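You operate a simulated robot arm through the tools that you are given. There is no shell and no other tool. Be economical: measure what you need, move in short steps, check, and stop when the job is done.

You run a simulated robot arm. Do the job below in one go: nothing can be reset, and whatever is moved stays where it is left.

Task
Start the motor forward in star, then change to delta while it runs.
Fine: three seconds or more in star first; then stop, selector back to star, supply off.

The check looks at the end state, three seconds after you hand in, the way a careful person would. Anything else that was tipped, shoved, dropped, spilled or broken makes it a failure.

Robot
A 6-joint arm with a two-finger parallel gripper, fixed in place. Base frame: the origin is at the foot of the arm, x ahead of it, y to its left, z up. Readings come in mm, rad, newtons and seconds.
Its first joint turns from -1.152 to 1.152 rad. Payload 2.7 kg.
Tool frame: the origin (TCP) lies between the finger pads and is the grasp point; the fingertips stand 23 mm ahead of it; z points along the fingers, y is the line along which they close. The gripper opens to 94 mm. The fingers are 38 mm wide and 10 mm thick; the gripper's body (54 by 96 mm) begins 39 mm behind the TCP.
Orientation is that of the tool frame in the base frame, as [roll, pitch, yaw] about the fixed x, y, z axes, in that order (R = Rz(yaw) Ry(pitch) Rx(roll)). With the fingers straight down and closing along the base's y, the tool's x points along the base's -x, its y along +y and its z along -z.

Tools
- The arm moves only by the tool send_rows. Its argument "steps" is a list of rows, each an object (a shift or turn left out is 0, a gripper value left out holds the last) with "slide": the shift along the base's x, y, z in mm, a list of three; "angular": the turn, a rotation vector about the base's x, y, z in rad, a list of three; "hand": the gripper command, from -1 (fully open) to 1 (shut), values between in proportion. In form: [{"slide": [dx, dy, dz], "angular": [rx, ry, rz], "hand": hand}, ...]. A call has 1 to 20 rows; each row shifts and turns the commanded pose from where the row before left it. A row lasts 0.2 s, in which the tool goes at most 50 mm and 0.15 rad; a call with a longer step from one row to the next is refused whole, and so is a gripper value outside its range. Where a pose cannot be reached the arm comes as near as it can. A force on the tool above 40 N (or 10 N above the force at the start of the call, whichever is more), or a blocked arm, ends the call early, and 0.2 s more pass. The fingers move at their own pace (about 45 mm/s each) and stop on an object; they squeeze with about 35 N. The grip force told is the motor's: it shows also when the fingers shut on nothing. Time passes only in rows, and 0.2 s behind the last, so rows that do not move let the fingers close. The reply holds the time, the measured pose of the TCP, the force on the tool along the base axes, the opening and the grip force, in the units named above and with some noise, and new pictures: "views" is both (left out), scene, wrist or none.
- Cameras (640 x 400 px; columns grow to the right, rows downward): "scene" is fixed at [80.5, -433.7, 1413.3]; the picture's right is [0.74, -0.67, 0.00], its down [-0.32, -0.35, -0.88] and it looks along [0.59, 0.65, -0.48] (base axes); focal length 308 px, centre (320, 200). "wrist" rides on the gripper at [-39, 0, -44] in the tool frame; the picture's right is [0.00, -1.00, 0.00], its down [0.97, 0.00, -0.24] and it looks along [0.24, 0.00, 0.97] (tool axes); focal length 218 px, centre (320, 200).
- locate(camera, pixels): for up to 12 pixels [column, row] of the newest picture of that camera ("zoom" is the newest enlarged one), the place [x, y, z] in the base frame of the surface seen there, good to about 2 mm. The clock stands still meanwhile.
- zoom(camera, box): a new picture of the part [left, top, right, bottom] of that camera's present view, enlarged. The clock stands still meanwhile.
- sign_off(): hands the job in; it is judged then, once.

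Work in short steps. Measure before you move; look again where a grasp or a placing could have gone wrong, and mend it. You have 80 turns and 120 pictures in all, those below and enlarged ones among them. Open the gripper and draw the arm clear of the work before you hand the job in, unless the task says otherwise; then end with one line.

The tools are called as a command line: name --argument value ..., lists and objects as JSON in quotes. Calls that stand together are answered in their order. send_rows: Moves the arm, as the interface text tells. Its arguments: {"type":"object","properties":{"steps":{"type":"array","items":{"type":"object","properties":{"slide":{"type":"array","items":{"type":"number"}},"angular":{"type":"array","items":{"type":"number"}},"hand":{"type":"number"}}}},"views":{"type":"string","enum":["both","scene","wrist","none"]}},"required":["steps"]} The other tools are called the same way: locate (camera, pixels) gives the place of the surface under pixels of a picture; zoom (camera, box) takes an enlarged picture of a part of a camera's view; sign_off () hands the job in.

At the start:

```text
clock: 0.0
eef_pos: [334.3, 138.1, 1212.5]
ee_rot: [-3.141, 0.0, -3.141]
ft_force: [-0.4, -0.1, -0.4]
opening: 93.8
grasp_force: 0.0
```

scene: 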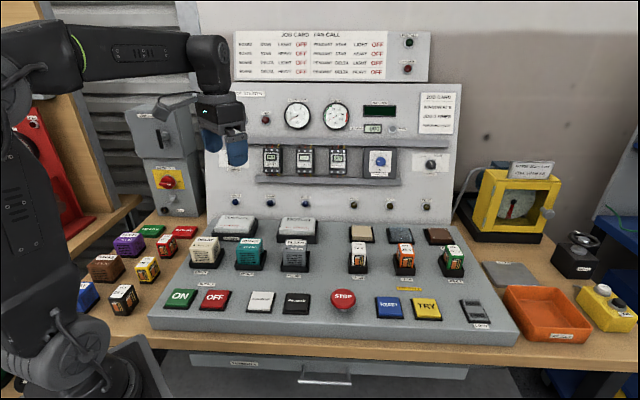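
wrist: 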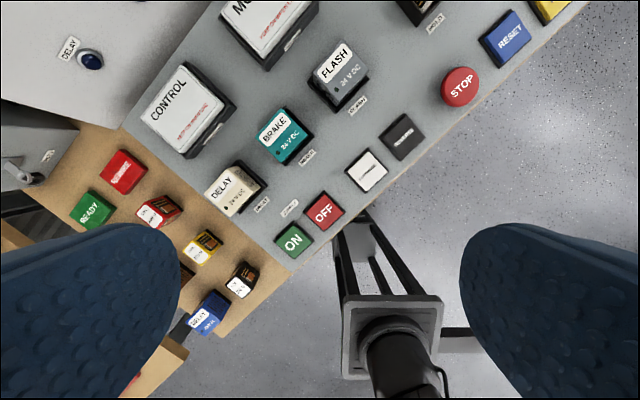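

The scene shows a control desk with a job card at the top and a disconnect at the left. I zoom in on several parts to read the labels.

zoom --camera "scene" --box '[220, 20, 470, 176]'

zoom --camera "scene" --box '[60, 80, 300, 230]'

zoom --camera "scene" --box '[150, 200, 340, 319]'

zoom --camera "scene" --box '[330, 210, 520, 329]'

zoom --camera "scene" --box '[440, 140, 640, 340]'

zoom --camera "scene" --box '[220, 80, 470, 220]'

```text
2.56 times, centred on (345, 98) of scene
```

zoom: 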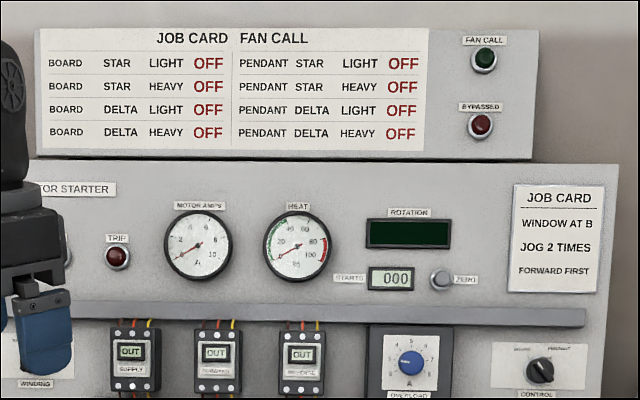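

```text
2.67 times, centred on (180, 155) of scene
```

zoom: 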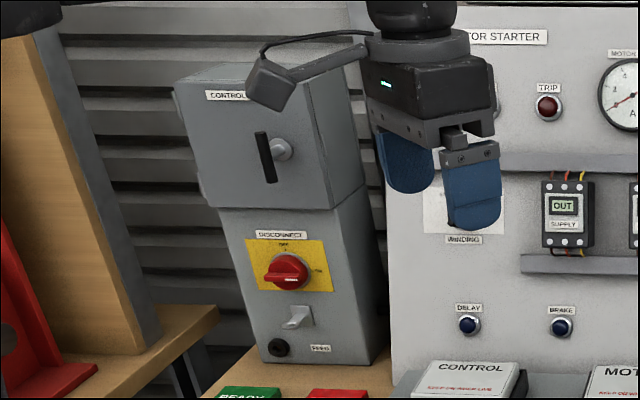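

```text
3.36 times, centred on (245, 260) of scene
```

zoom: 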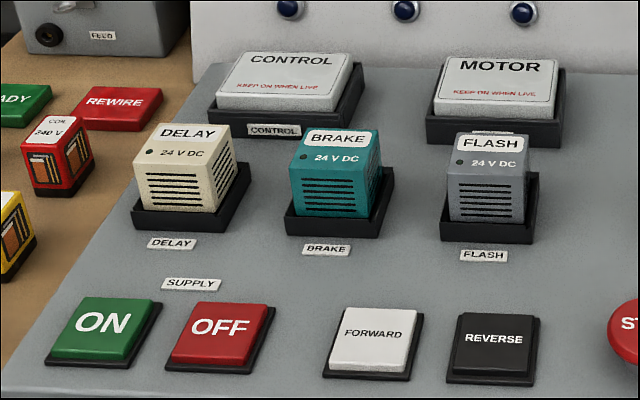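

```text
3.36 times, centred on (425, 270) of scene
```

zoom: 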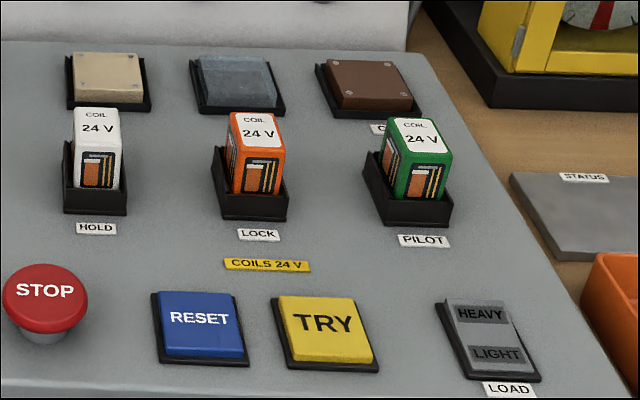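

```text
2.00 times, centred on (540, 240) of scene
```

zoom: 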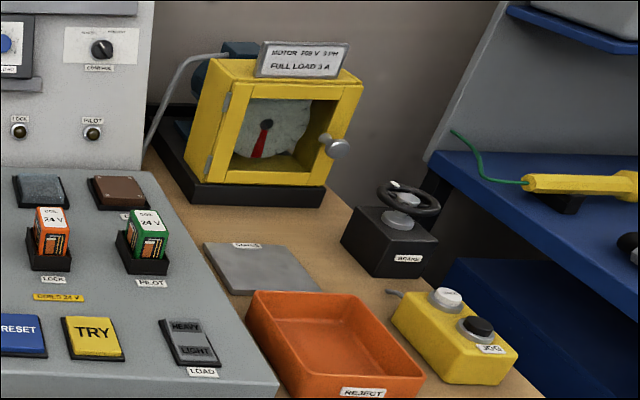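

```text
2.56 times, centred on (345, 150) of scene
```

zoom: 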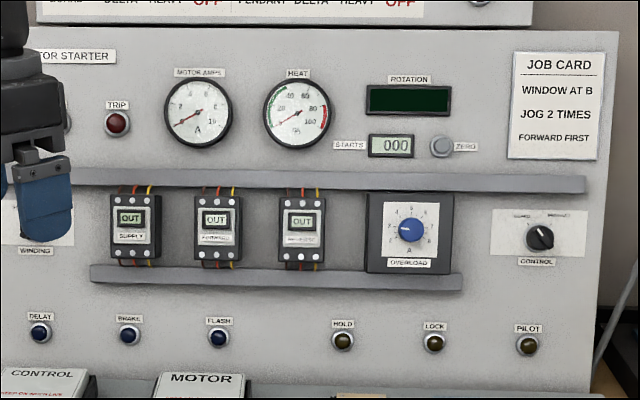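

I need finer looks at the disconnect near (165,182), the control selector (430,163) and the overload; and places of the main controls.

zoom --camera "scene" --box '[140, 155, 204, 219]'

zoom --camera "scene" --box '[360, 145, 456, 205]'

locate --camera "scene" --pixels '[[180, 298], [214, 299], [262, 302], [297, 303], [343, 297], [389, 308], [167, 182], [180, 182], [431, 164], [265, 118], [380, 160], [300, 115]]'

```text
6.25 times, centred on (172, 187) of scene
```

zoom: 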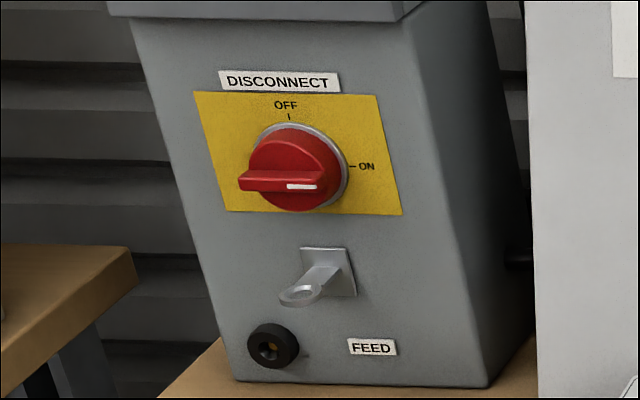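

```text
6.67 times, centred on (408, 175) of scene
```

zoom: 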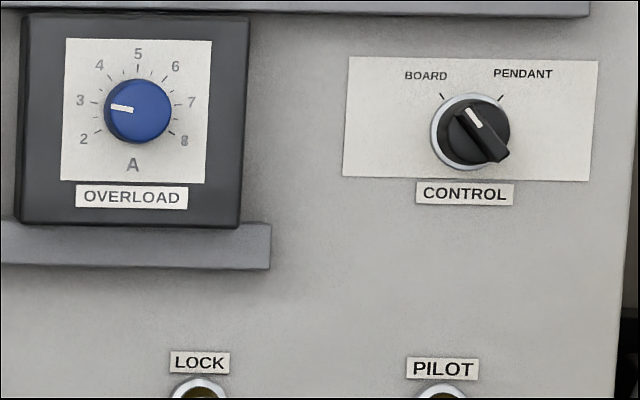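

```text
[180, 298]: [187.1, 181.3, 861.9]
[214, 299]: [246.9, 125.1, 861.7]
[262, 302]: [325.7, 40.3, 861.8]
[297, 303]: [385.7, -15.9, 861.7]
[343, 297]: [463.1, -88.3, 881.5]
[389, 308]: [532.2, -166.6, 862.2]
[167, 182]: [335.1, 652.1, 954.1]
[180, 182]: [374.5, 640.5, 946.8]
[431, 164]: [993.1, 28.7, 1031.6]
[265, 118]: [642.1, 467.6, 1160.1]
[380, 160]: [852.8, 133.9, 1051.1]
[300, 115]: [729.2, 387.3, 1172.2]
```

The disconnect is ON, control is at BOARD, and the overload reads 3 A. The winding selector is hidden behind the gripper at about (235,160), so I draw back and yaw the tool to face the panel.

send_rows --steps '[{"slide": [-15, -30, 0], "angular": [0, 0, 0.131], "hand": 1}, {"slide": [-15, -30, 0], "angular": [0, 0, 0.131]}, {"slide": [-15, -30, 0], "angular": [0, 0, 0.131]}, {"slide": [-15, -30, 0], "angular": [0, 0, 0.131]}, {"slide": [0, -30, 0], "angular": [0, 0, 0.131]}, {"slide": [0, 0, 0], "angular": [0, 0, 0.13]}]'

```text
clock: 1.4
eef_pos: [274.1, -12.6, 1211.8]
ee_rot: [3.142, 0.0, -2.354]
ft_force: [0.8, -0.1, 0.2]
opening: 0.0
grasp_force: 33.8
```

scene: 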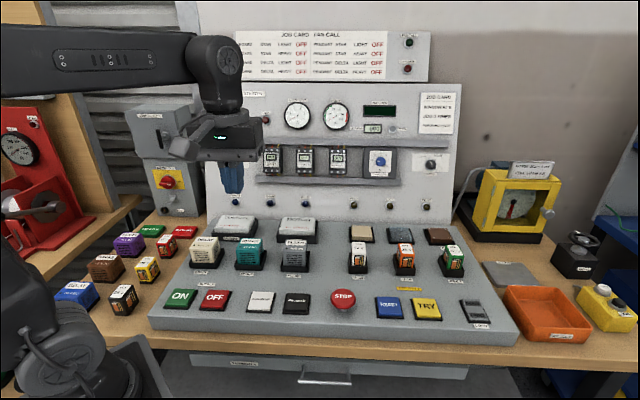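
wrist: 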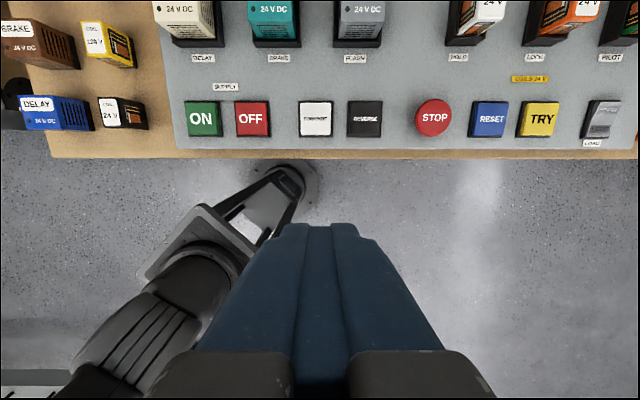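

Still hidden. I tilt the tool up toward the panel for a wrist view and to test that reach.

send_rows --steps '[{"angular": [0.1, -0.1, 0]}, {"angular": [0.1, -0.1, 0]}, {"angular": [0.1, -0.1, 0]}, {"angular": [0.1, -0.1, 0]}, {"angular": [0.1, -0.1, 0]}, {"angular": [0.1, -0.1, 0]}, {"angular": [0.1, -0.1, 0]}, {"angular": [0.1, -0.1, 0]}, {"angular": [0.05, -0.05, 0]}]'

```text
clock: 3.4
eef_pos: [275.4, -11.3, 1213.2]
ee_rot: [-3.14, 1.206, -2.352]
ft_force: [0.3, -0.2, 0.3]
opening: 0.0
grasp_force: 35.7
```

scene: 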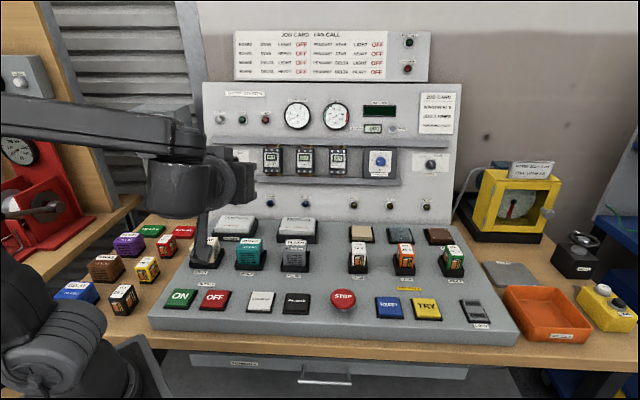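
wrist: 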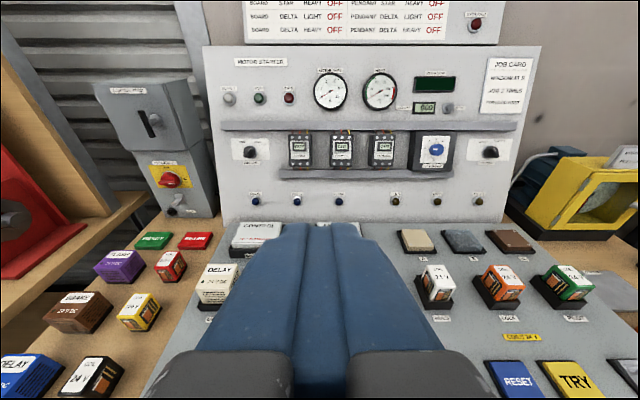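

The winding selector now shows at wrist (250,151). I zoom in on it and locate its parts and the panel.

zoom --camera "wrist" --box '[218, 130, 282, 170]'

locate --camera "wrist" --pixels '[[250, 151], [237, 143], [268, 143], [237, 160], [268, 159], [490, 152], [477, 144], [230, 100], [230, 180], [515, 180], [180, 179], [298, 118]]'

zoom --camera "wrist" --box '[210, 55, 370, 155]'

```text
10.00 times, centred on (250, 150) of wrist
```

zoom: 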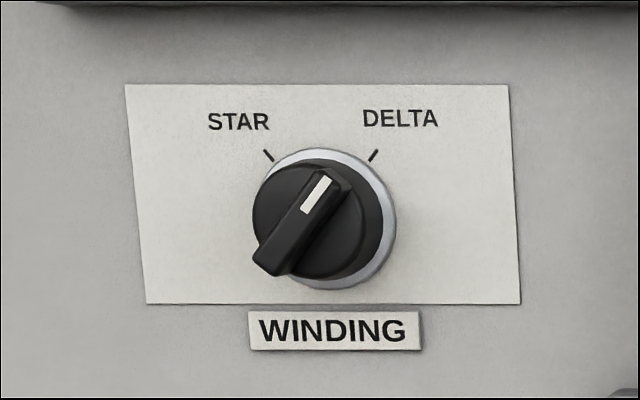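

```text
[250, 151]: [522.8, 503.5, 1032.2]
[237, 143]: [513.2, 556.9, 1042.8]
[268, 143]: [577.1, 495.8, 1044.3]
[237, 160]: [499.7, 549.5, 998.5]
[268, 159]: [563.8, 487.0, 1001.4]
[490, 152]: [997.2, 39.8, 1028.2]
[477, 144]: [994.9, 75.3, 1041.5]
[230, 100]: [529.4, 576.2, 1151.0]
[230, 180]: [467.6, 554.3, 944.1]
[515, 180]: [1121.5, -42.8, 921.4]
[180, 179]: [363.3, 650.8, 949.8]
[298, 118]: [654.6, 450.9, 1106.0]
```

```text
4.00 times, centred on (290, 105) of wrist
```

zoom: 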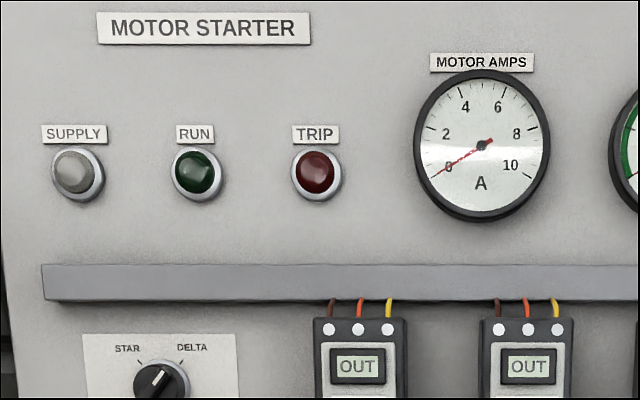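

The selector is at DELTA now, so I must set it to STAR first. The panel leans back about 19°; I bring the tool square to it, about 130 mm in front of the knob.

send_rows --steps '[{"slide": [13.4, 35.6, -11.6], "angular": [0.027, -0.027, 0]}, {"slide": [13.4, 35.6, -11.6]}, {"slide": [13.4, 35.6, -11.6]}, {"slide": [13.4, 35.6, -11.6]}, {"slide": [13.4, 35.6, -11.6]}, {"slide": [13.4, 35.6, -11.6]}, {"slide": [13.4, 35.6, -11.6]}, {"slide": [13.4, 35.6, -11.6]}, {"slide": [13.4, 35.6, -11.6]}, {"slide": [13.4, 35.6, -11.6]}, {"slide": [13.4, 35.6, -11.6]}, {"slide": [13.4, 35.6, -11.6]}]'

```text
clock: 6.0
eef_pos: [436.3, 415.1, 1072.4]
ee_rot: [-3.14, 1.24, -2.354]
ft_force: [0.8, -0.3, -0.2]
opening: 0.2
grasp_force: 34.9
```

scene: 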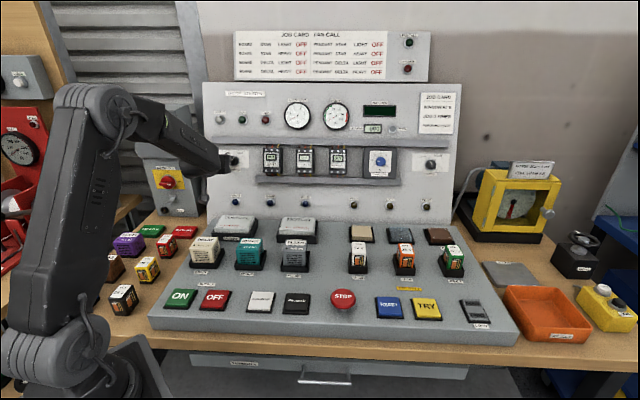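
wrist: 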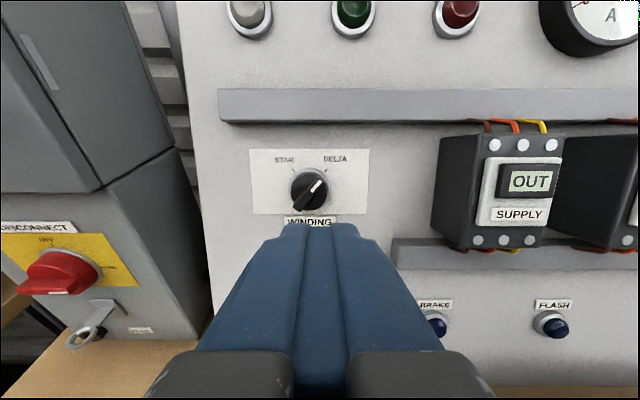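

Good reach. Knob at (309,191); I measure it in an enlargement.

zoom --camera "wrist" --box '[245, 142, 373, 222]'

locate --camera "wrist" --pixels '[[309, 191], [316, 182], [302, 203], [260, 155], [360, 155], [260, 208], [360, 208], [294, 170], [326, 170], [230, 108], [324, 196]]'

```text
5.00 times, centred on (309, 182) of wrist
```

zoom: 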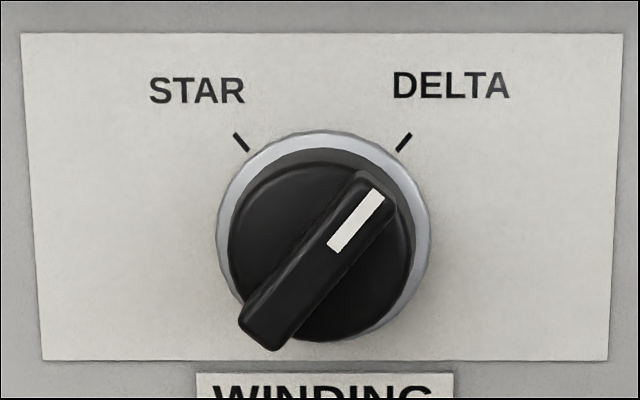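

```text
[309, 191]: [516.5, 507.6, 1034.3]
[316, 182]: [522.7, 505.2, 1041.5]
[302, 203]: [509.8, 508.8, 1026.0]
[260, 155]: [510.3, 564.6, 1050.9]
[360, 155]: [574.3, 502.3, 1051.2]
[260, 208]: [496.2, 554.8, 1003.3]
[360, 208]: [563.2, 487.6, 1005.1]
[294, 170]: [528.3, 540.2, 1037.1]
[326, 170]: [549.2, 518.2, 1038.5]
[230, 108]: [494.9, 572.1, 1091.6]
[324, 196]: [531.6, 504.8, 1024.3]
```

The knob axis meets the panel at u≈6, z≈1020, and the bar lies about 40° clockwise of vertical. I roll the tool 40°, half open the fingers and come nearer, keeping the tips about 40 mm clear of the bar.

send_rows --steps '[{"slide": [7.6, 10.1, -4.4], "angular": [0.0931, 0.0931, -0.0466], "hand": -0.1}, {"slide": [7.6, 10.1, -4.4], "angular": [0.0931, 0.0931, -0.0466]}, {"slide": [7.6, 10.1, -4.4], "angular": [0.0931, 0.0931, -0.0466]}, {"slide": [7.6, 10.1, -4.4], "angular": [0.0931, 0.0931, -0.0466]}, {"slide": [7.6, 10.1, -4.4], "angular": [0.0931, 0.0931, -0.0466]}, {}]'

```text
clock: 7.4
eef_pos: [473.6, 466.5, 1051.0]
ee_rot: [2.064, 0.81, 2.719]
ft_force: [-1.4, -0.3, 0.5]
opening: 51.7
grasp_force: 0.1
```

scene: 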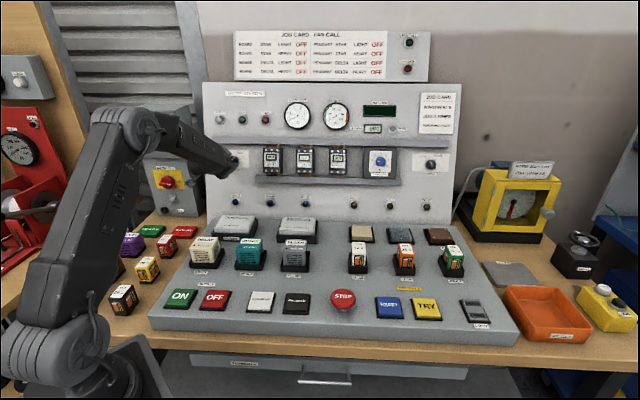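
wrist: 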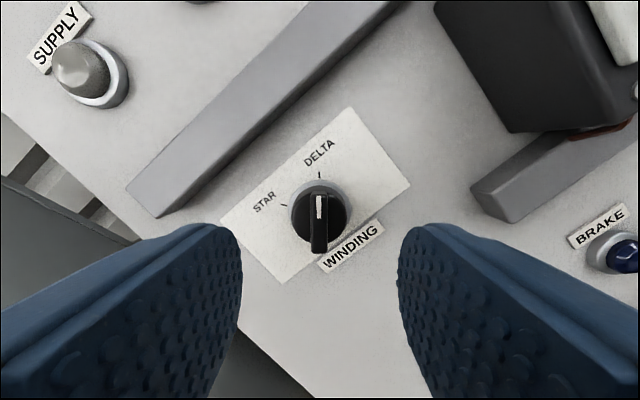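

The bar is vertical and centred at column 320. I advance 50 mm along the knob axis.

send_rows --steps '[{"slide": [6.8, 6.5, -3.34]}, {"slide": [6.8, 6.5, -3.34]}, {"slide": [6.8, 6.5, -3.34]}, {"slide": [6.8, 6.5, -3.34]}, {"slide": [6.8, 6.5, -3.34]}]' --views "wrist"

```text
clock: 8.6
eef_pos: [507.1, 500.1, 1033.8]
ee_rot: [2.065, 0.812, 2.723]
ft_force: [0.4, -0.4, -0.3]
opening: 51.7
grasp_force: 0.1
```

wrist: 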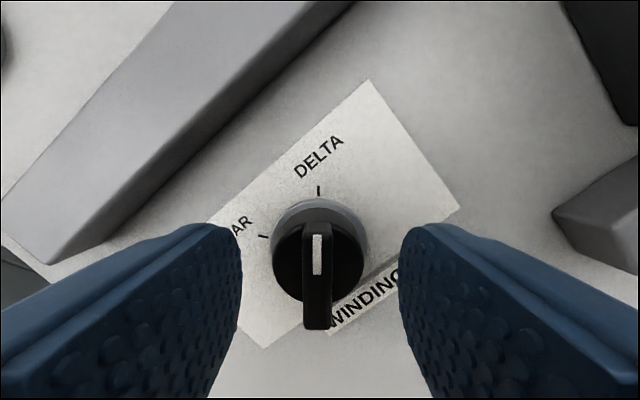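

The bar sits between the fingers with about 10 mm of overlap and no contact force. I close on it.

send_rows --steps '[{"hand": 1}, {}, {}, {}]' --views "wrist"

```text
clock: 9.6
eef_pos: [506.6, 500.1, 1035.3]
ee_rot: [2.063, 0.813, 2.72]
ft_force: [1.5, 8.0, 1.5]
opening: 31.2
grasp_force: 44.9
```

wrist: 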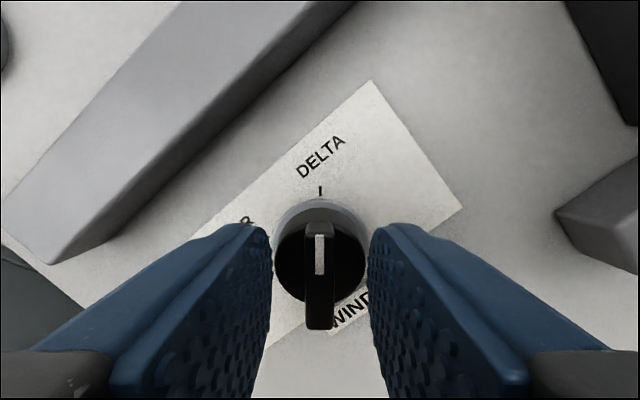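

The fingers caught the round skirt (31 mm). I open, back off 5 mm and close again on the bar alone.

send_rows --steps '[{"hand": -0.1}, {}, {"slide": [-3.3, -3.3, 1.67]}, {"hand": 1}, {}, {}, {}]' --views "wrist"

```text
clock: 11.2
eef_pos: [503.9, 497.0, 1037.1]
ee_rot: [2.062, 0.813, 2.723]
ft_force: [-1.3, 4.4, 1.4]
opening: 9.0
grasp_force: 44.5
```

wrist: 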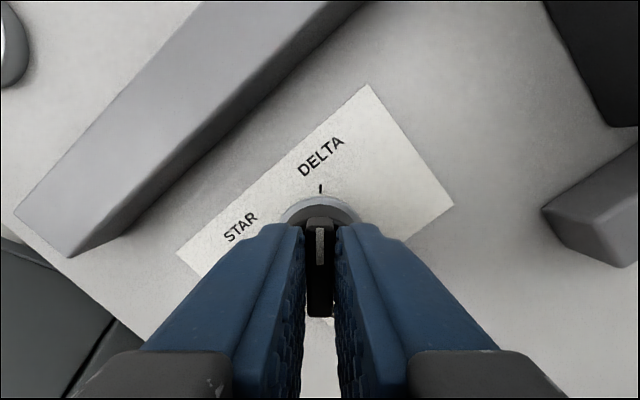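

The bar is gripped (9 mm). I turn 80° anticlockwise to STAR.

send_rows --steps '[{"angular": [-0.0931, -0.0931, 0.0466]}, {"angular": [-0.0931, -0.0931, 0.0466]}, {"angular": [-0.0931, -0.0931, 0.0466]}, {"angular": [-0.0931, -0.0931, 0.0466]}, {"angular": [-0.0931, -0.0931, 0.0466]}, {"angular": [-0.0931, -0.0931, 0.0466]}, {"angular": [-0.0931, -0.0931, 0.0466]}, {"angular": [-0.0931, -0.0931, 0.0466]}, {"angular": [-0.0931, -0.0931, 0.0466]}, {"angular": [-0.0931, -0.0931, 0.0466]}]' --views "wrist"

```text
clock: 13.2
eef_pos: [504.4, 497.7, 1037.1]
ee_rot: [-2.193, 0.956, -1.296]
ft_force: [-18.4, -15.7, 5.2]
opening: 8.8
grasp_force: 44.8
out of reach, approached as far as the arm can: row 9
stopped in row 9: the force on the tool passed its limit (the readings are from after the stop); the commanded pose is now the measured one
```

wrist: 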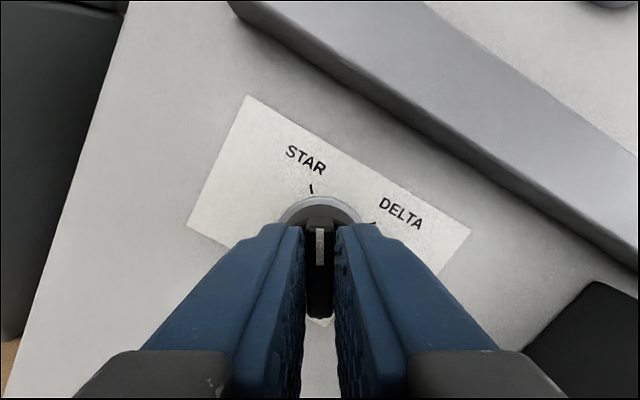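

The arm met a joint limit with about 10° left. I release, draw back and look whether the knob has settled at STAR.

send_rows --steps '[{"hand": -0.1}, {}, {"slide": [-6.7, -6.7, 3.3]}, {"slide": [-13.4, -13.4, 6.7]}, {"slide": [-13.4, -13.4, 6.7]}]' --views "wrist"

zoom --camera "wrist" --box '[240, 130, 400, 230]'

```text
clock: 14.4
eef_pos: [484.5, 464.4, 1062.5]
ee_rot: [-2.202, 0.957, -1.304]
ft_force: [0.9, -0.3, -0.1]
opening: 52.1
grasp_force: 0.1
out of reach, approached as far as the arm can: row 4, 5
```

wrist: 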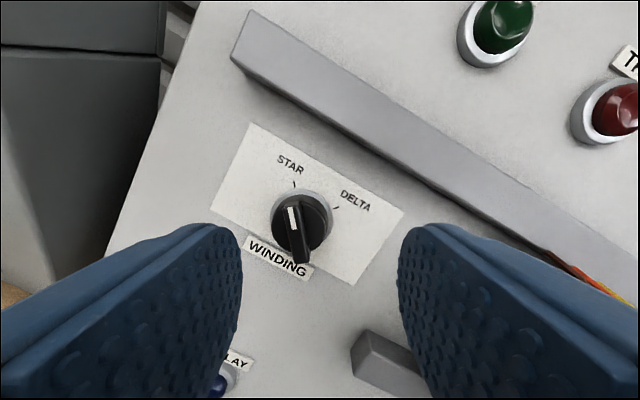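

```text
4.00 times, centred on (320, 180) of wrist
```

zoom: 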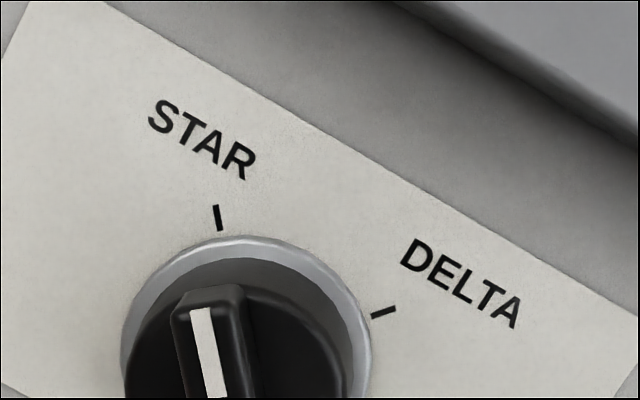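

The white mark now points at the STAR tick. I draw back, roll upright, tilt the tool down and go above the SUPPLY ON button with the fingers shut.

send_rows --steps '[{"slide": [-20, -20.3, 3], "angular": [0.0884, 0.0884, -0.0443]}, {"slide": [-20, -20.3, 0], "angular": [0.0884, 0.0884, -0.0443], "hand": 1}, {"slide": [-20, -20.3, 0], "angular": [0.0884, 0.0884, -0.0443]}, {"slide": [-20, -20.3, 0], "angular": [0.0884, 0.0884, -0.0443]}, {"slide": [-20, -20.3, -6], "angular": [-0.0974, 0.0974, 0]}, {"slide": [-20, -20.3, -6], "angular": [-0.0974, 0.0974, 0]}, {"slide": [-20, -20.3, -6], "angular": [-0.0974, 0.0974, 0]}, {"slide": [-20, -20.3, -6], "angular": [-0.0974, 0.0974, 0]}, {"slide": [-20, -20.3, -6], "angular": [-0.0974, 0.0974, 0]}, {"slide": [-20, -20.3, -6], "angular": [-0.0974, 0.0974, 0]}, {"slide": [-20, -20.3, -6], "angular": [-0.0974, 0.0974, 0]}, {"slide": [-20, -20.3, -6], "angular": [-0.0974, 0.0974, 0]}, {"slide": [-20, -20.3, -6], "angular": [-0.0974, 0.0974, 0]}]'

```text
clock: 17.2
eef_pos: [260.5, 233.9, 1005.5]
ee_rot: [3.088, 0.257, -2.364]
ft_force: [0.0, -0.3, -0.4]
opening: 0.1
grasp_force: 34.4
out of reach, approached as far as the arm can: row 6, 7, 8, 9
```

scene: 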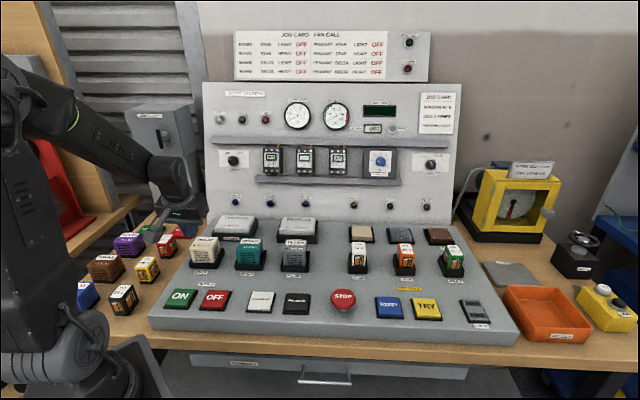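
wrist: 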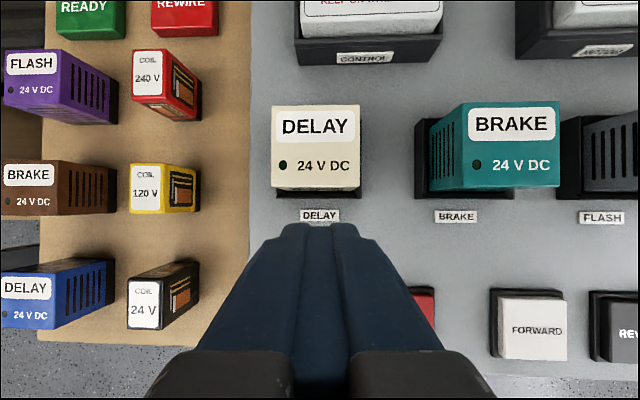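

Tilt remains 0.26 rad. I finish straightening and hover over ON at (187,181).

send_rows --steps '[{"slide": [-24.5, -17.6, -25], "angular": [-0.091, 0.091, 0]}, {"slide": [-24.5, -17.6, -25], "angular": [-0.091, 0.091, 0]}, {"slide": [-24.5, -17.6, -25], "angular": [0.037, 0.037, 0]}]'

locate --camera "scene" --pixels '[[170, 298], [185, 292], [190, 305], [168, 320], [215, 330], [260, 270]]'

```text
clock: 18.0
eef_pos: [186.3, 183.6, 927.6]
ee_rot: [3.036, 0.0, -2.363]
ft_force: [-0.8, -0.1, -0.2]
opening: 0.0
grasp_force: 35.2
```

scene: 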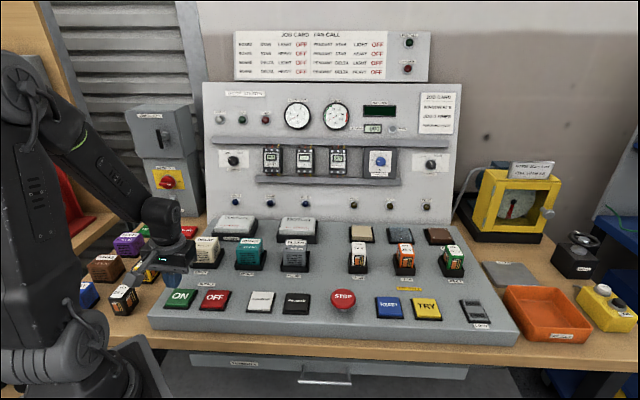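
wrist: 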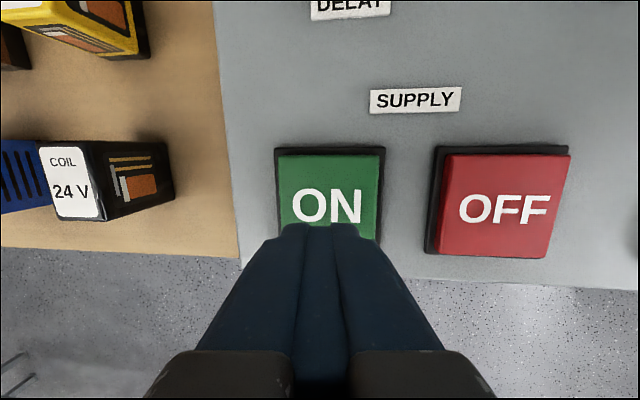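

```text
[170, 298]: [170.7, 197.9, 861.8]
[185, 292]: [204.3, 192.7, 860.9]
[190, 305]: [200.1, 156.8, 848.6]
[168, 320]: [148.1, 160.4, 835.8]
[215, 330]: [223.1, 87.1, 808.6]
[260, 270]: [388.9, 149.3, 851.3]
```

Fingertip is over ON. I correct the small lean, shift 7 mm toward the button centre and press until the force builds.

send_rows --steps '[{"slide": [6, 4, -10], "angular": [-0.0747, -0.0747, 0]}, {"slide": [0, 0, -15]}, {"slide": [0, 0, -12]}, {"slide": [0, 0, -4]}, {"slide": [0, 0, -3]}, {"slide": [0, 0, -3]}, {"slide": [0, 0, -3]}]'

zoom --camera "scene" --box '[200, 80, 400, 205]'

```text
clock: 19.6
eef_pos: [192.8, 184.8, 880.6]
ee_rot: [-3.141, 0.006, -2.362]
ft_force: [1.6, -1.6, 4.2]
opening: 0.0
grasp_force: 35.1
```

scene: 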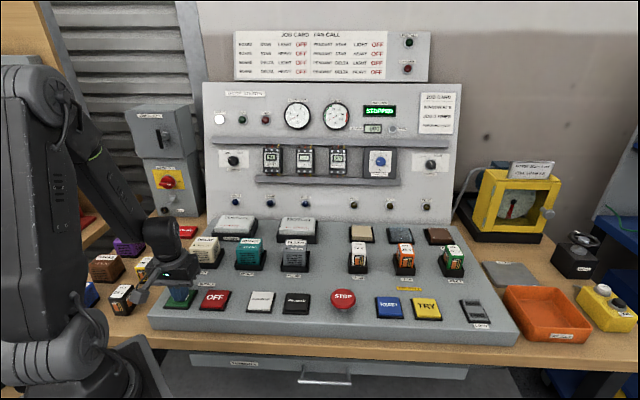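
wrist: 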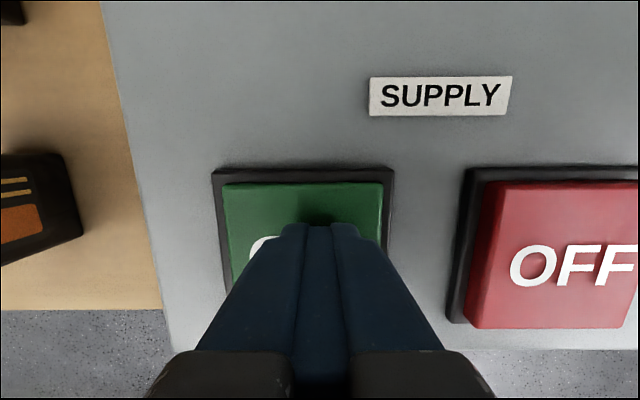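

```text
3.20 times, centred on (300, 142) of scene
```

zoom: 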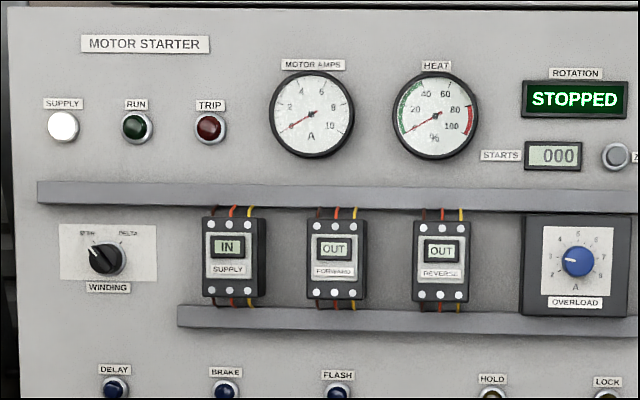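

SUPPLY is in, the display reads STOPPED, and the selector is at STAR. I lift and move to hover over FORWARD.

send_rows --steps '[{"slide": [0, 0, 20]}, {"slide": [0, 0, 25]}, {"slide": [27.2, -28.1, 0]}, {"slide": [27.2, -28.1, 0]}, {"slide": [27.2, -28.1, 0]}, {"slide": [27.2, -28.1, 0]}, {"slide": [27.2, -28.1, 0]}, {}]' --views "wrist"

```text
clock: 21.4
eef_pos: [329.9, 44.4, 926.8]
ee_rot: [3.14, 0.004, -2.363]
ft_force: [0.3, 0.7, 0.4]
opening: 0.0
grasp_force: 35.2
```

wrist: 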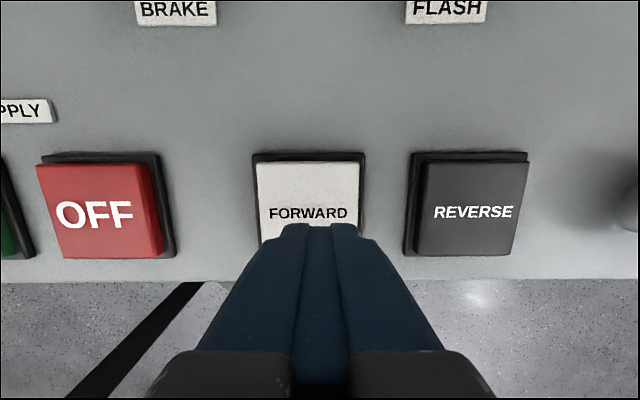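

FORWARD is centred at column 308; I shift 4 mm left, press to the same depth and lift.

send_rows --steps '[{"slide": [-3, 3, -15]}, {"slide": [0, 0, -15]}, {"slide": [0, 0, -7]}, {"slide": [0, 0, -4]}, {"slide": [0, 0, -3]}, {"slide": [0, 0, -3]}, {}, {"slide": [0, 0, 17]}, {"slide": [0, 0, 40]}]' --views "scene"

zoom --camera "scene" --box '[200, 80, 400, 205]'

```text
clock: 23.4
eef_pos: [326.4, 47.5, 937.8]
ee_rot: [3.141, 0.005, -2.362]
ft_force: [-0.7, -0.5, 0.1]
opening: 0.1
grasp_force: 35.5
```

scene: 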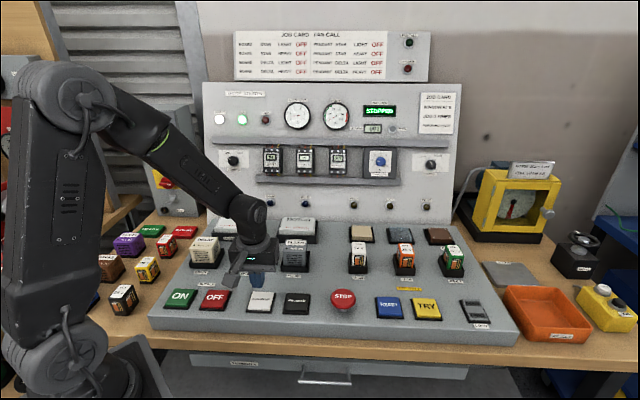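

```text
3.20 times, centred on (300, 142) of scene
```

zoom: 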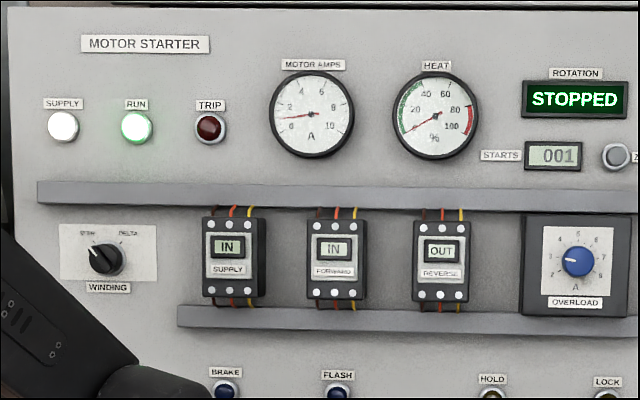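

RUN is lit, FORWARD is IN and the current is about 1 A, but rotation still reads STOPPED. I wait a moment and look again.

send_rows --steps '[{"slide": [0, 0, 30]}, {}, {}]' --views "scene"

zoom --camera "scene" --box '[280, 80, 440, 180]'

zoom --camera "scene" --box '[470, 150, 566, 210]'

```text
clock: 24.2
eef_pos: [325.5, 49.4, 965.9]
ee_rot: [-3.14, 0.003, -2.364]
ft_force: [1.1, 0.4, 0.3]
opening: 0.0
grasp_force: 34.9
```

scene: 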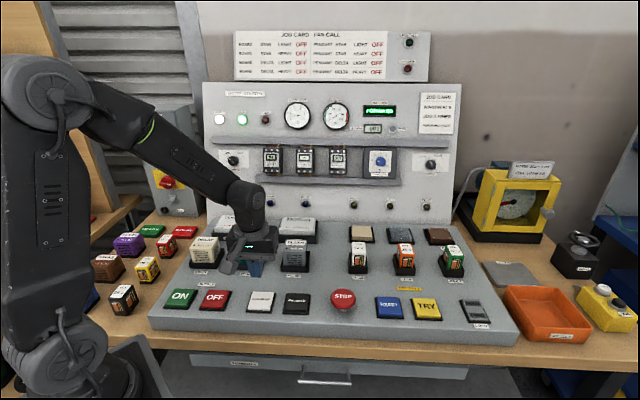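

```text
4.00 times, centred on (360, 130) of scene
```

zoom: 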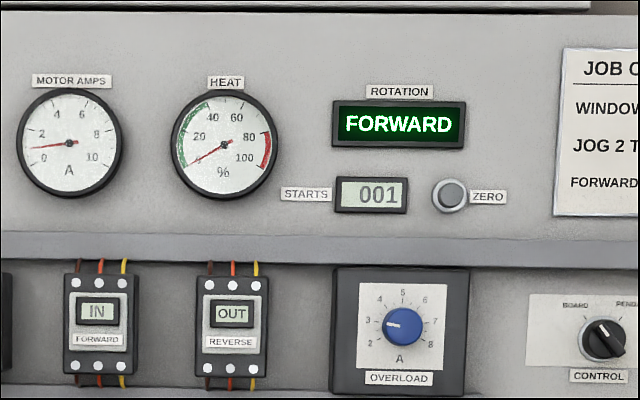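

```text
6.67 times, centred on (518, 180) of scene
```

zoom: 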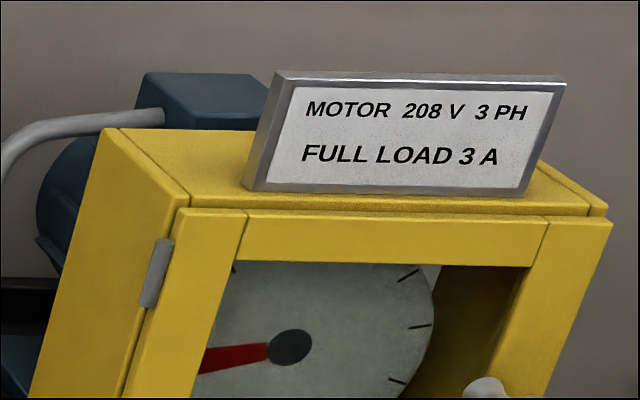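

The motor turns FORWARD in star, at 24.2 s. I raise the arm and go back in front of the winding knob, tilted and rolled toward the STAR side.

send_rows --steps '[{"slide": [0, 0, 40]}, {"slide": [0, 0, 40]}, {"slide": [13.5, 38, 0], "angular": [0.0974, -0.0974, 0]}, {"slide": [13.5, 38, 0], "angular": [0.0974, -0.0974, 0]}, {"slide": [13.5, 38, 0], "angular": [0.0974, -0.0974, 0]}, {"slide": [13.5, 38, 0], "angular": [0.0974, -0.0974, 0]}, {"slide": [13.5, 38, 0], "angular": [0.0974, -0.0974, 0]}, {"slide": [13.5, 38, 0], "angular": [0.0974, -0.0974, 0]}, {"slide": [13.5, 38, 0], "angular": [0.0974, -0.0974, 0]}, {"slide": [13.5, 38, 0], "angular": [0.0974, -0.0974, 0]}, {"slide": [13.5, 38, 0], "angular": [0.0974, -0.0974, 0]}, {"slide": [13.5, 38, 3], "angular": [-0.0834, -0.0834, 0.0418]}, {"slide": [13, 38, 0], "angular": [-0.0834, -0.0834, 0.0418], "hand": -0.1}, {"angular": [-0.0834, -0.0834, 0.0418]}, {"angular": [-0.0834, -0.0834, 0.0418]}, {}]'

zoom --camera "scene" --box '[200, 80, 400, 205]'

```text
clock: 27.6
eef_pos: [494.0, 462.6, 1060.9]
ee_rot: [-2.209, 0.986, -1.327]
ft_force: [0.9, 0.1, -0.8]
opening: 51.7
grasp_force: 0.0
out of reach, approached as far as the arm can: row 14, 15
```

scene: 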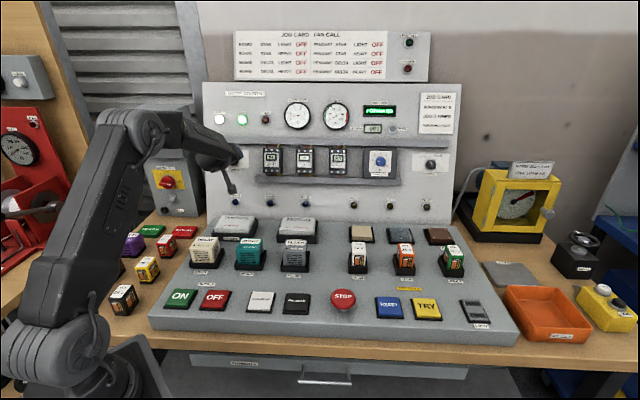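
wrist: 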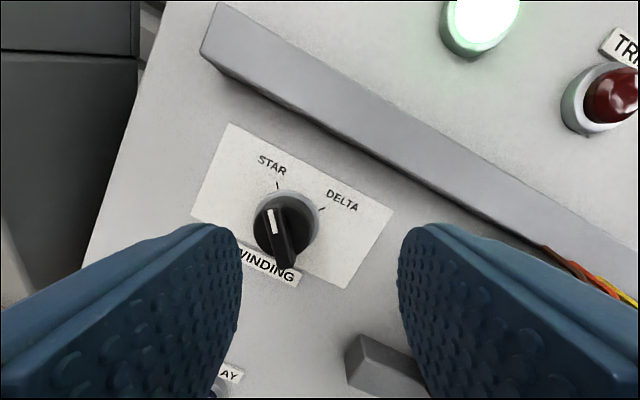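

```text
3.20 times, centred on (300, 142) of scene
```

zoom: 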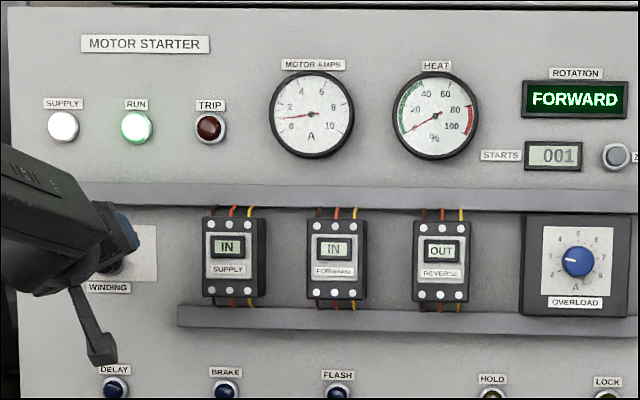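

The arm meets its joint limit here (TCP drifted 20 mm), the motor is still running forward with low heat. I back the roll off by 0.15 rad and re-read the pose.

send_rows --steps '[{"angular": [0.0667, 0.0667, -0.0334]}, {"angular": [0.0333, 0.0333, -0.0167]}]' --views "wrist"

```text
clock: 28.2
eef_pos: [493.4, 463.5, 1061.3]
ee_rot: [-2.365, 1.102, -1.52]
ft_force: [-0.3, 0.2, 0.1]
opening: 51.4
grasp_force: 0.1
```

wrist: 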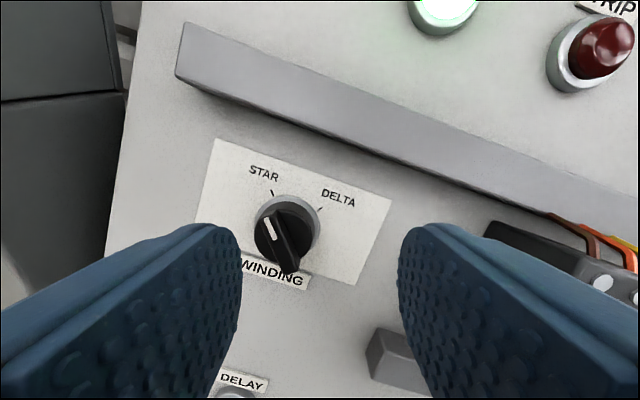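

Pose is clean at roll ≈ -20°. I align with the knob axis and advance partway.

send_rows --steps '[{"slide": [-16, 7.3, -10.8]}, {"slide": [6.7, 6.7, -3.35]}, {"slide": [6.7, 6.7, -3.35]}, {}]' --views "wrist"

```text
clock: 29.2
eef_pos: [499.2, 483.2, 1048.8]
ee_rot: [-2.365, 1.1, -1.518]
ft_force: [-0.3, -0.2, 0.1]
opening: 51.7
grasp_force: 0.2
out of reach, approached as far as the arm can: row 1
```

wrist: 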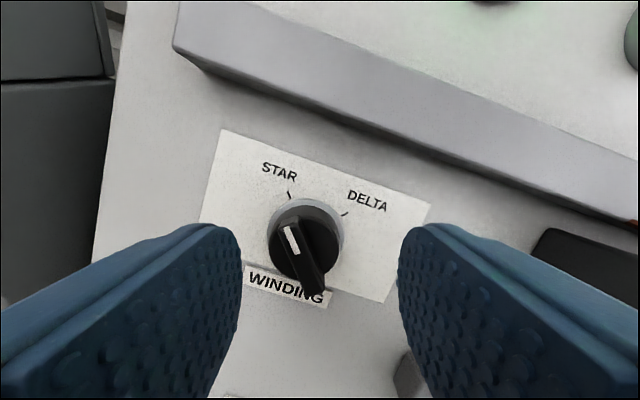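

The bar is between the fingers but slightly left. I close the remaining gap (5, 14, -12) to the known grasp pose.

send_rows --steps '[{"slide": [1.6, 4.6, -3.9]}, {"slide": [1.6, 4.6, -3.9]}, {"slide": [1.5, 4.6, -3.9]}, {}]' --views "wrist"

```text
clock: 30.2
eef_pos: [503.2, 497.9, 1036.6]
ee_rot: [-2.37, 1.102, -1.522]
ft_force: [0.2, 0.5, 0.3]
opening: 51.4
grasp_force: 0.0
```

wrist: 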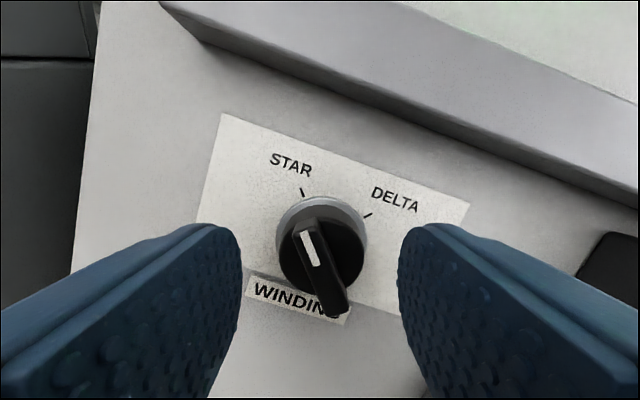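

Centred on the bar. I roll a bit further toward it and close.

send_rows --steps '[{"angular": [-0.08, -0.08, 0.04]}, {"hand": 1}, {}, {}, {}]' --views "wrist"

```text
clock: 31.4
eef_pos: [505.2, 499.8, 1038.5]
ee_rot: [-2.238, 1.009, -1.357]
ft_force: [-10.0, 7.1, -1.1]
opening: 9.1
grasp_force: 44.9
out of reach, approached as far as the arm can: row 1
```

wrist: 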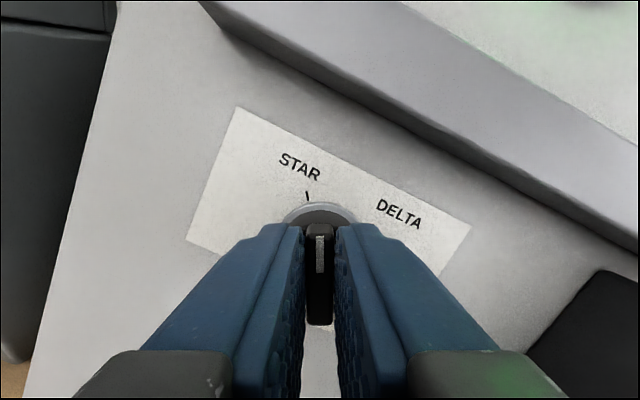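

The bar is gripped at 9 mm. I turn about 67° clockwise to DELTA and look at the meters.

send_rows --steps '[{"angular": [0.0867, 0.0867, -0.0434]}, {"angular": [0.0867, 0.0867, -0.0434]}, {"angular": [0.0867, 0.0867, -0.0434]}, {"angular": [0.0867, 0.0867, -0.0434]}, {"angular": [0.0867, 0.0867, -0.0434]}, {"angular": [0.0867, 0.0867, -0.0434]}, {"angular": [0.0867, 0.0867, -0.0434]}, {"angular": [0.0867, 0.0867, -0.0434]}, {"angular": [0.0867, 0.0867, -0.0434]}]'

zoom --camera "scene" --box '[200, 80, 400, 205]'

```text
clock: 33.4
eef_pos: [505.9, 496.6, 1038.0]
ee_rot: [2.062, 0.801, 2.711]
ft_force: [0.8, 2.0, -6.1]
opening: 8.7
grasp_force: 45.1
```

scene: 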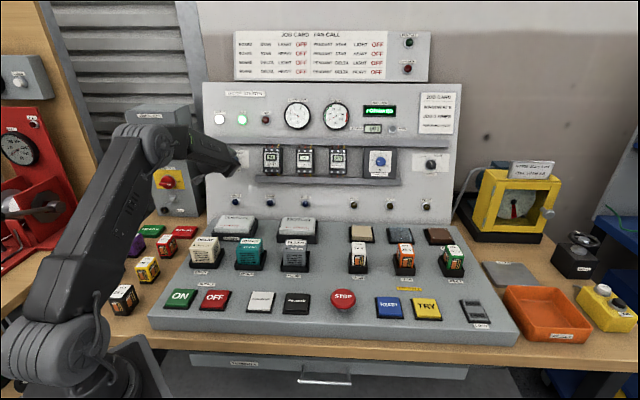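
wrist: 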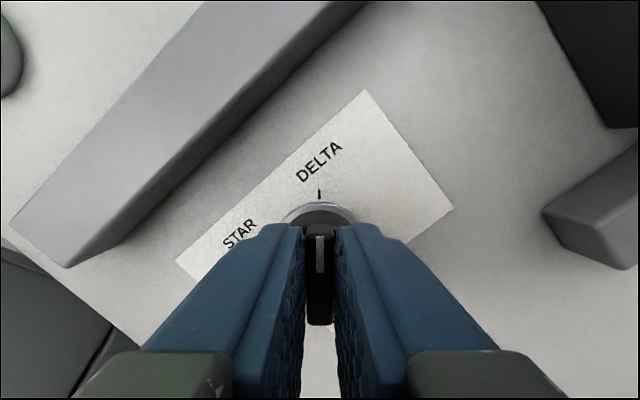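

```text
3.20 times, centred on (300, 142) of scene
```

zoom: 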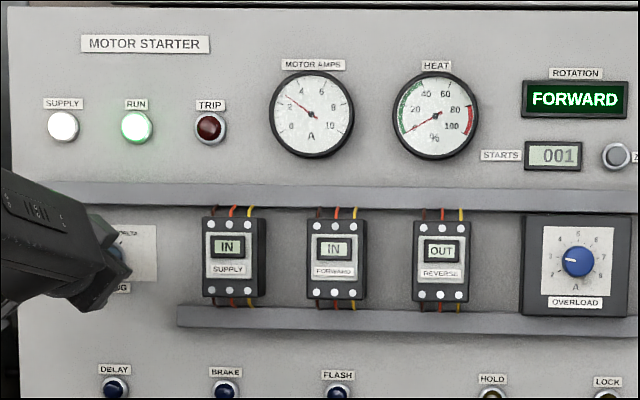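

The current rose to about 2.8 A, with FORWARD still shown, so delta runs. I release, draw straight back, level the roll and start toward STOP.

send_rows --steps '[{"hand": -0.1}, {}, {"slide": [-13.3, -13.3, 6.7]}, {"slide": [-13.3, -13.3, 6.7]}, {"slide": [-20, -20, 10]}, {"slide": [-25, -25, 0], "angular": [-0.0931, -0.0931, 0.0466]}, {"slide": [-25, -25, 0], "angular": [-0.0931, -0.0931, 0.0466]}, {"slide": [-25, -25, 0], "angular": [-0.0931, -0.0931, 0.0466]}, {"slide": [0, -35, 0], "angular": [-0.0931, -0.0931, 0.0466], "hand": 1}, {"slide": [0, -35, 0], "angular": [-0.0931, -0.0931, 0.0466]}, {}]'

zoom --camera "scene" --box '[200, 80, 400, 205]'

```text
clock: 35.8
eef_pos: [383.0, 304.1, 1061.2]
ee_rot: [3.116, 1.243, -2.385]
ft_force: [0.6, 0.1, 0.0]
opening: 0.0
grasp_force: 20.7
```

scene: 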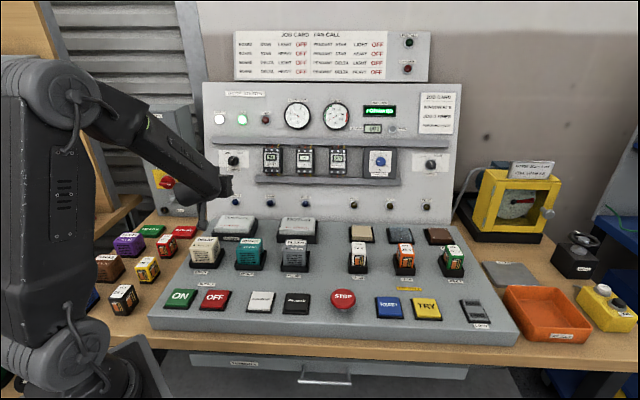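
wrist: 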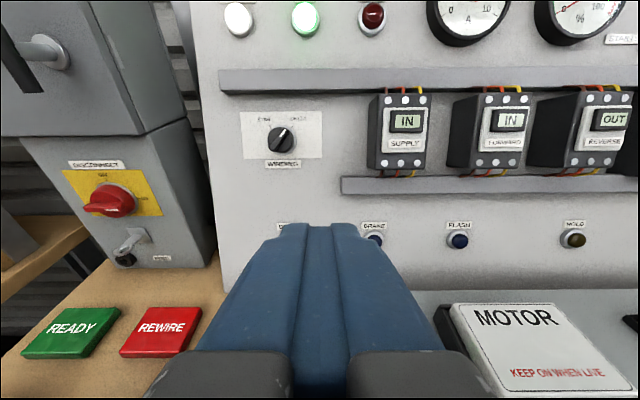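

```text
3.20 times, centred on (300, 142) of scene
```

zoom: 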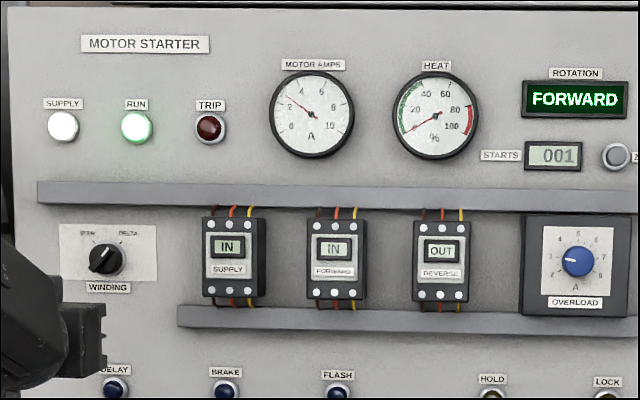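

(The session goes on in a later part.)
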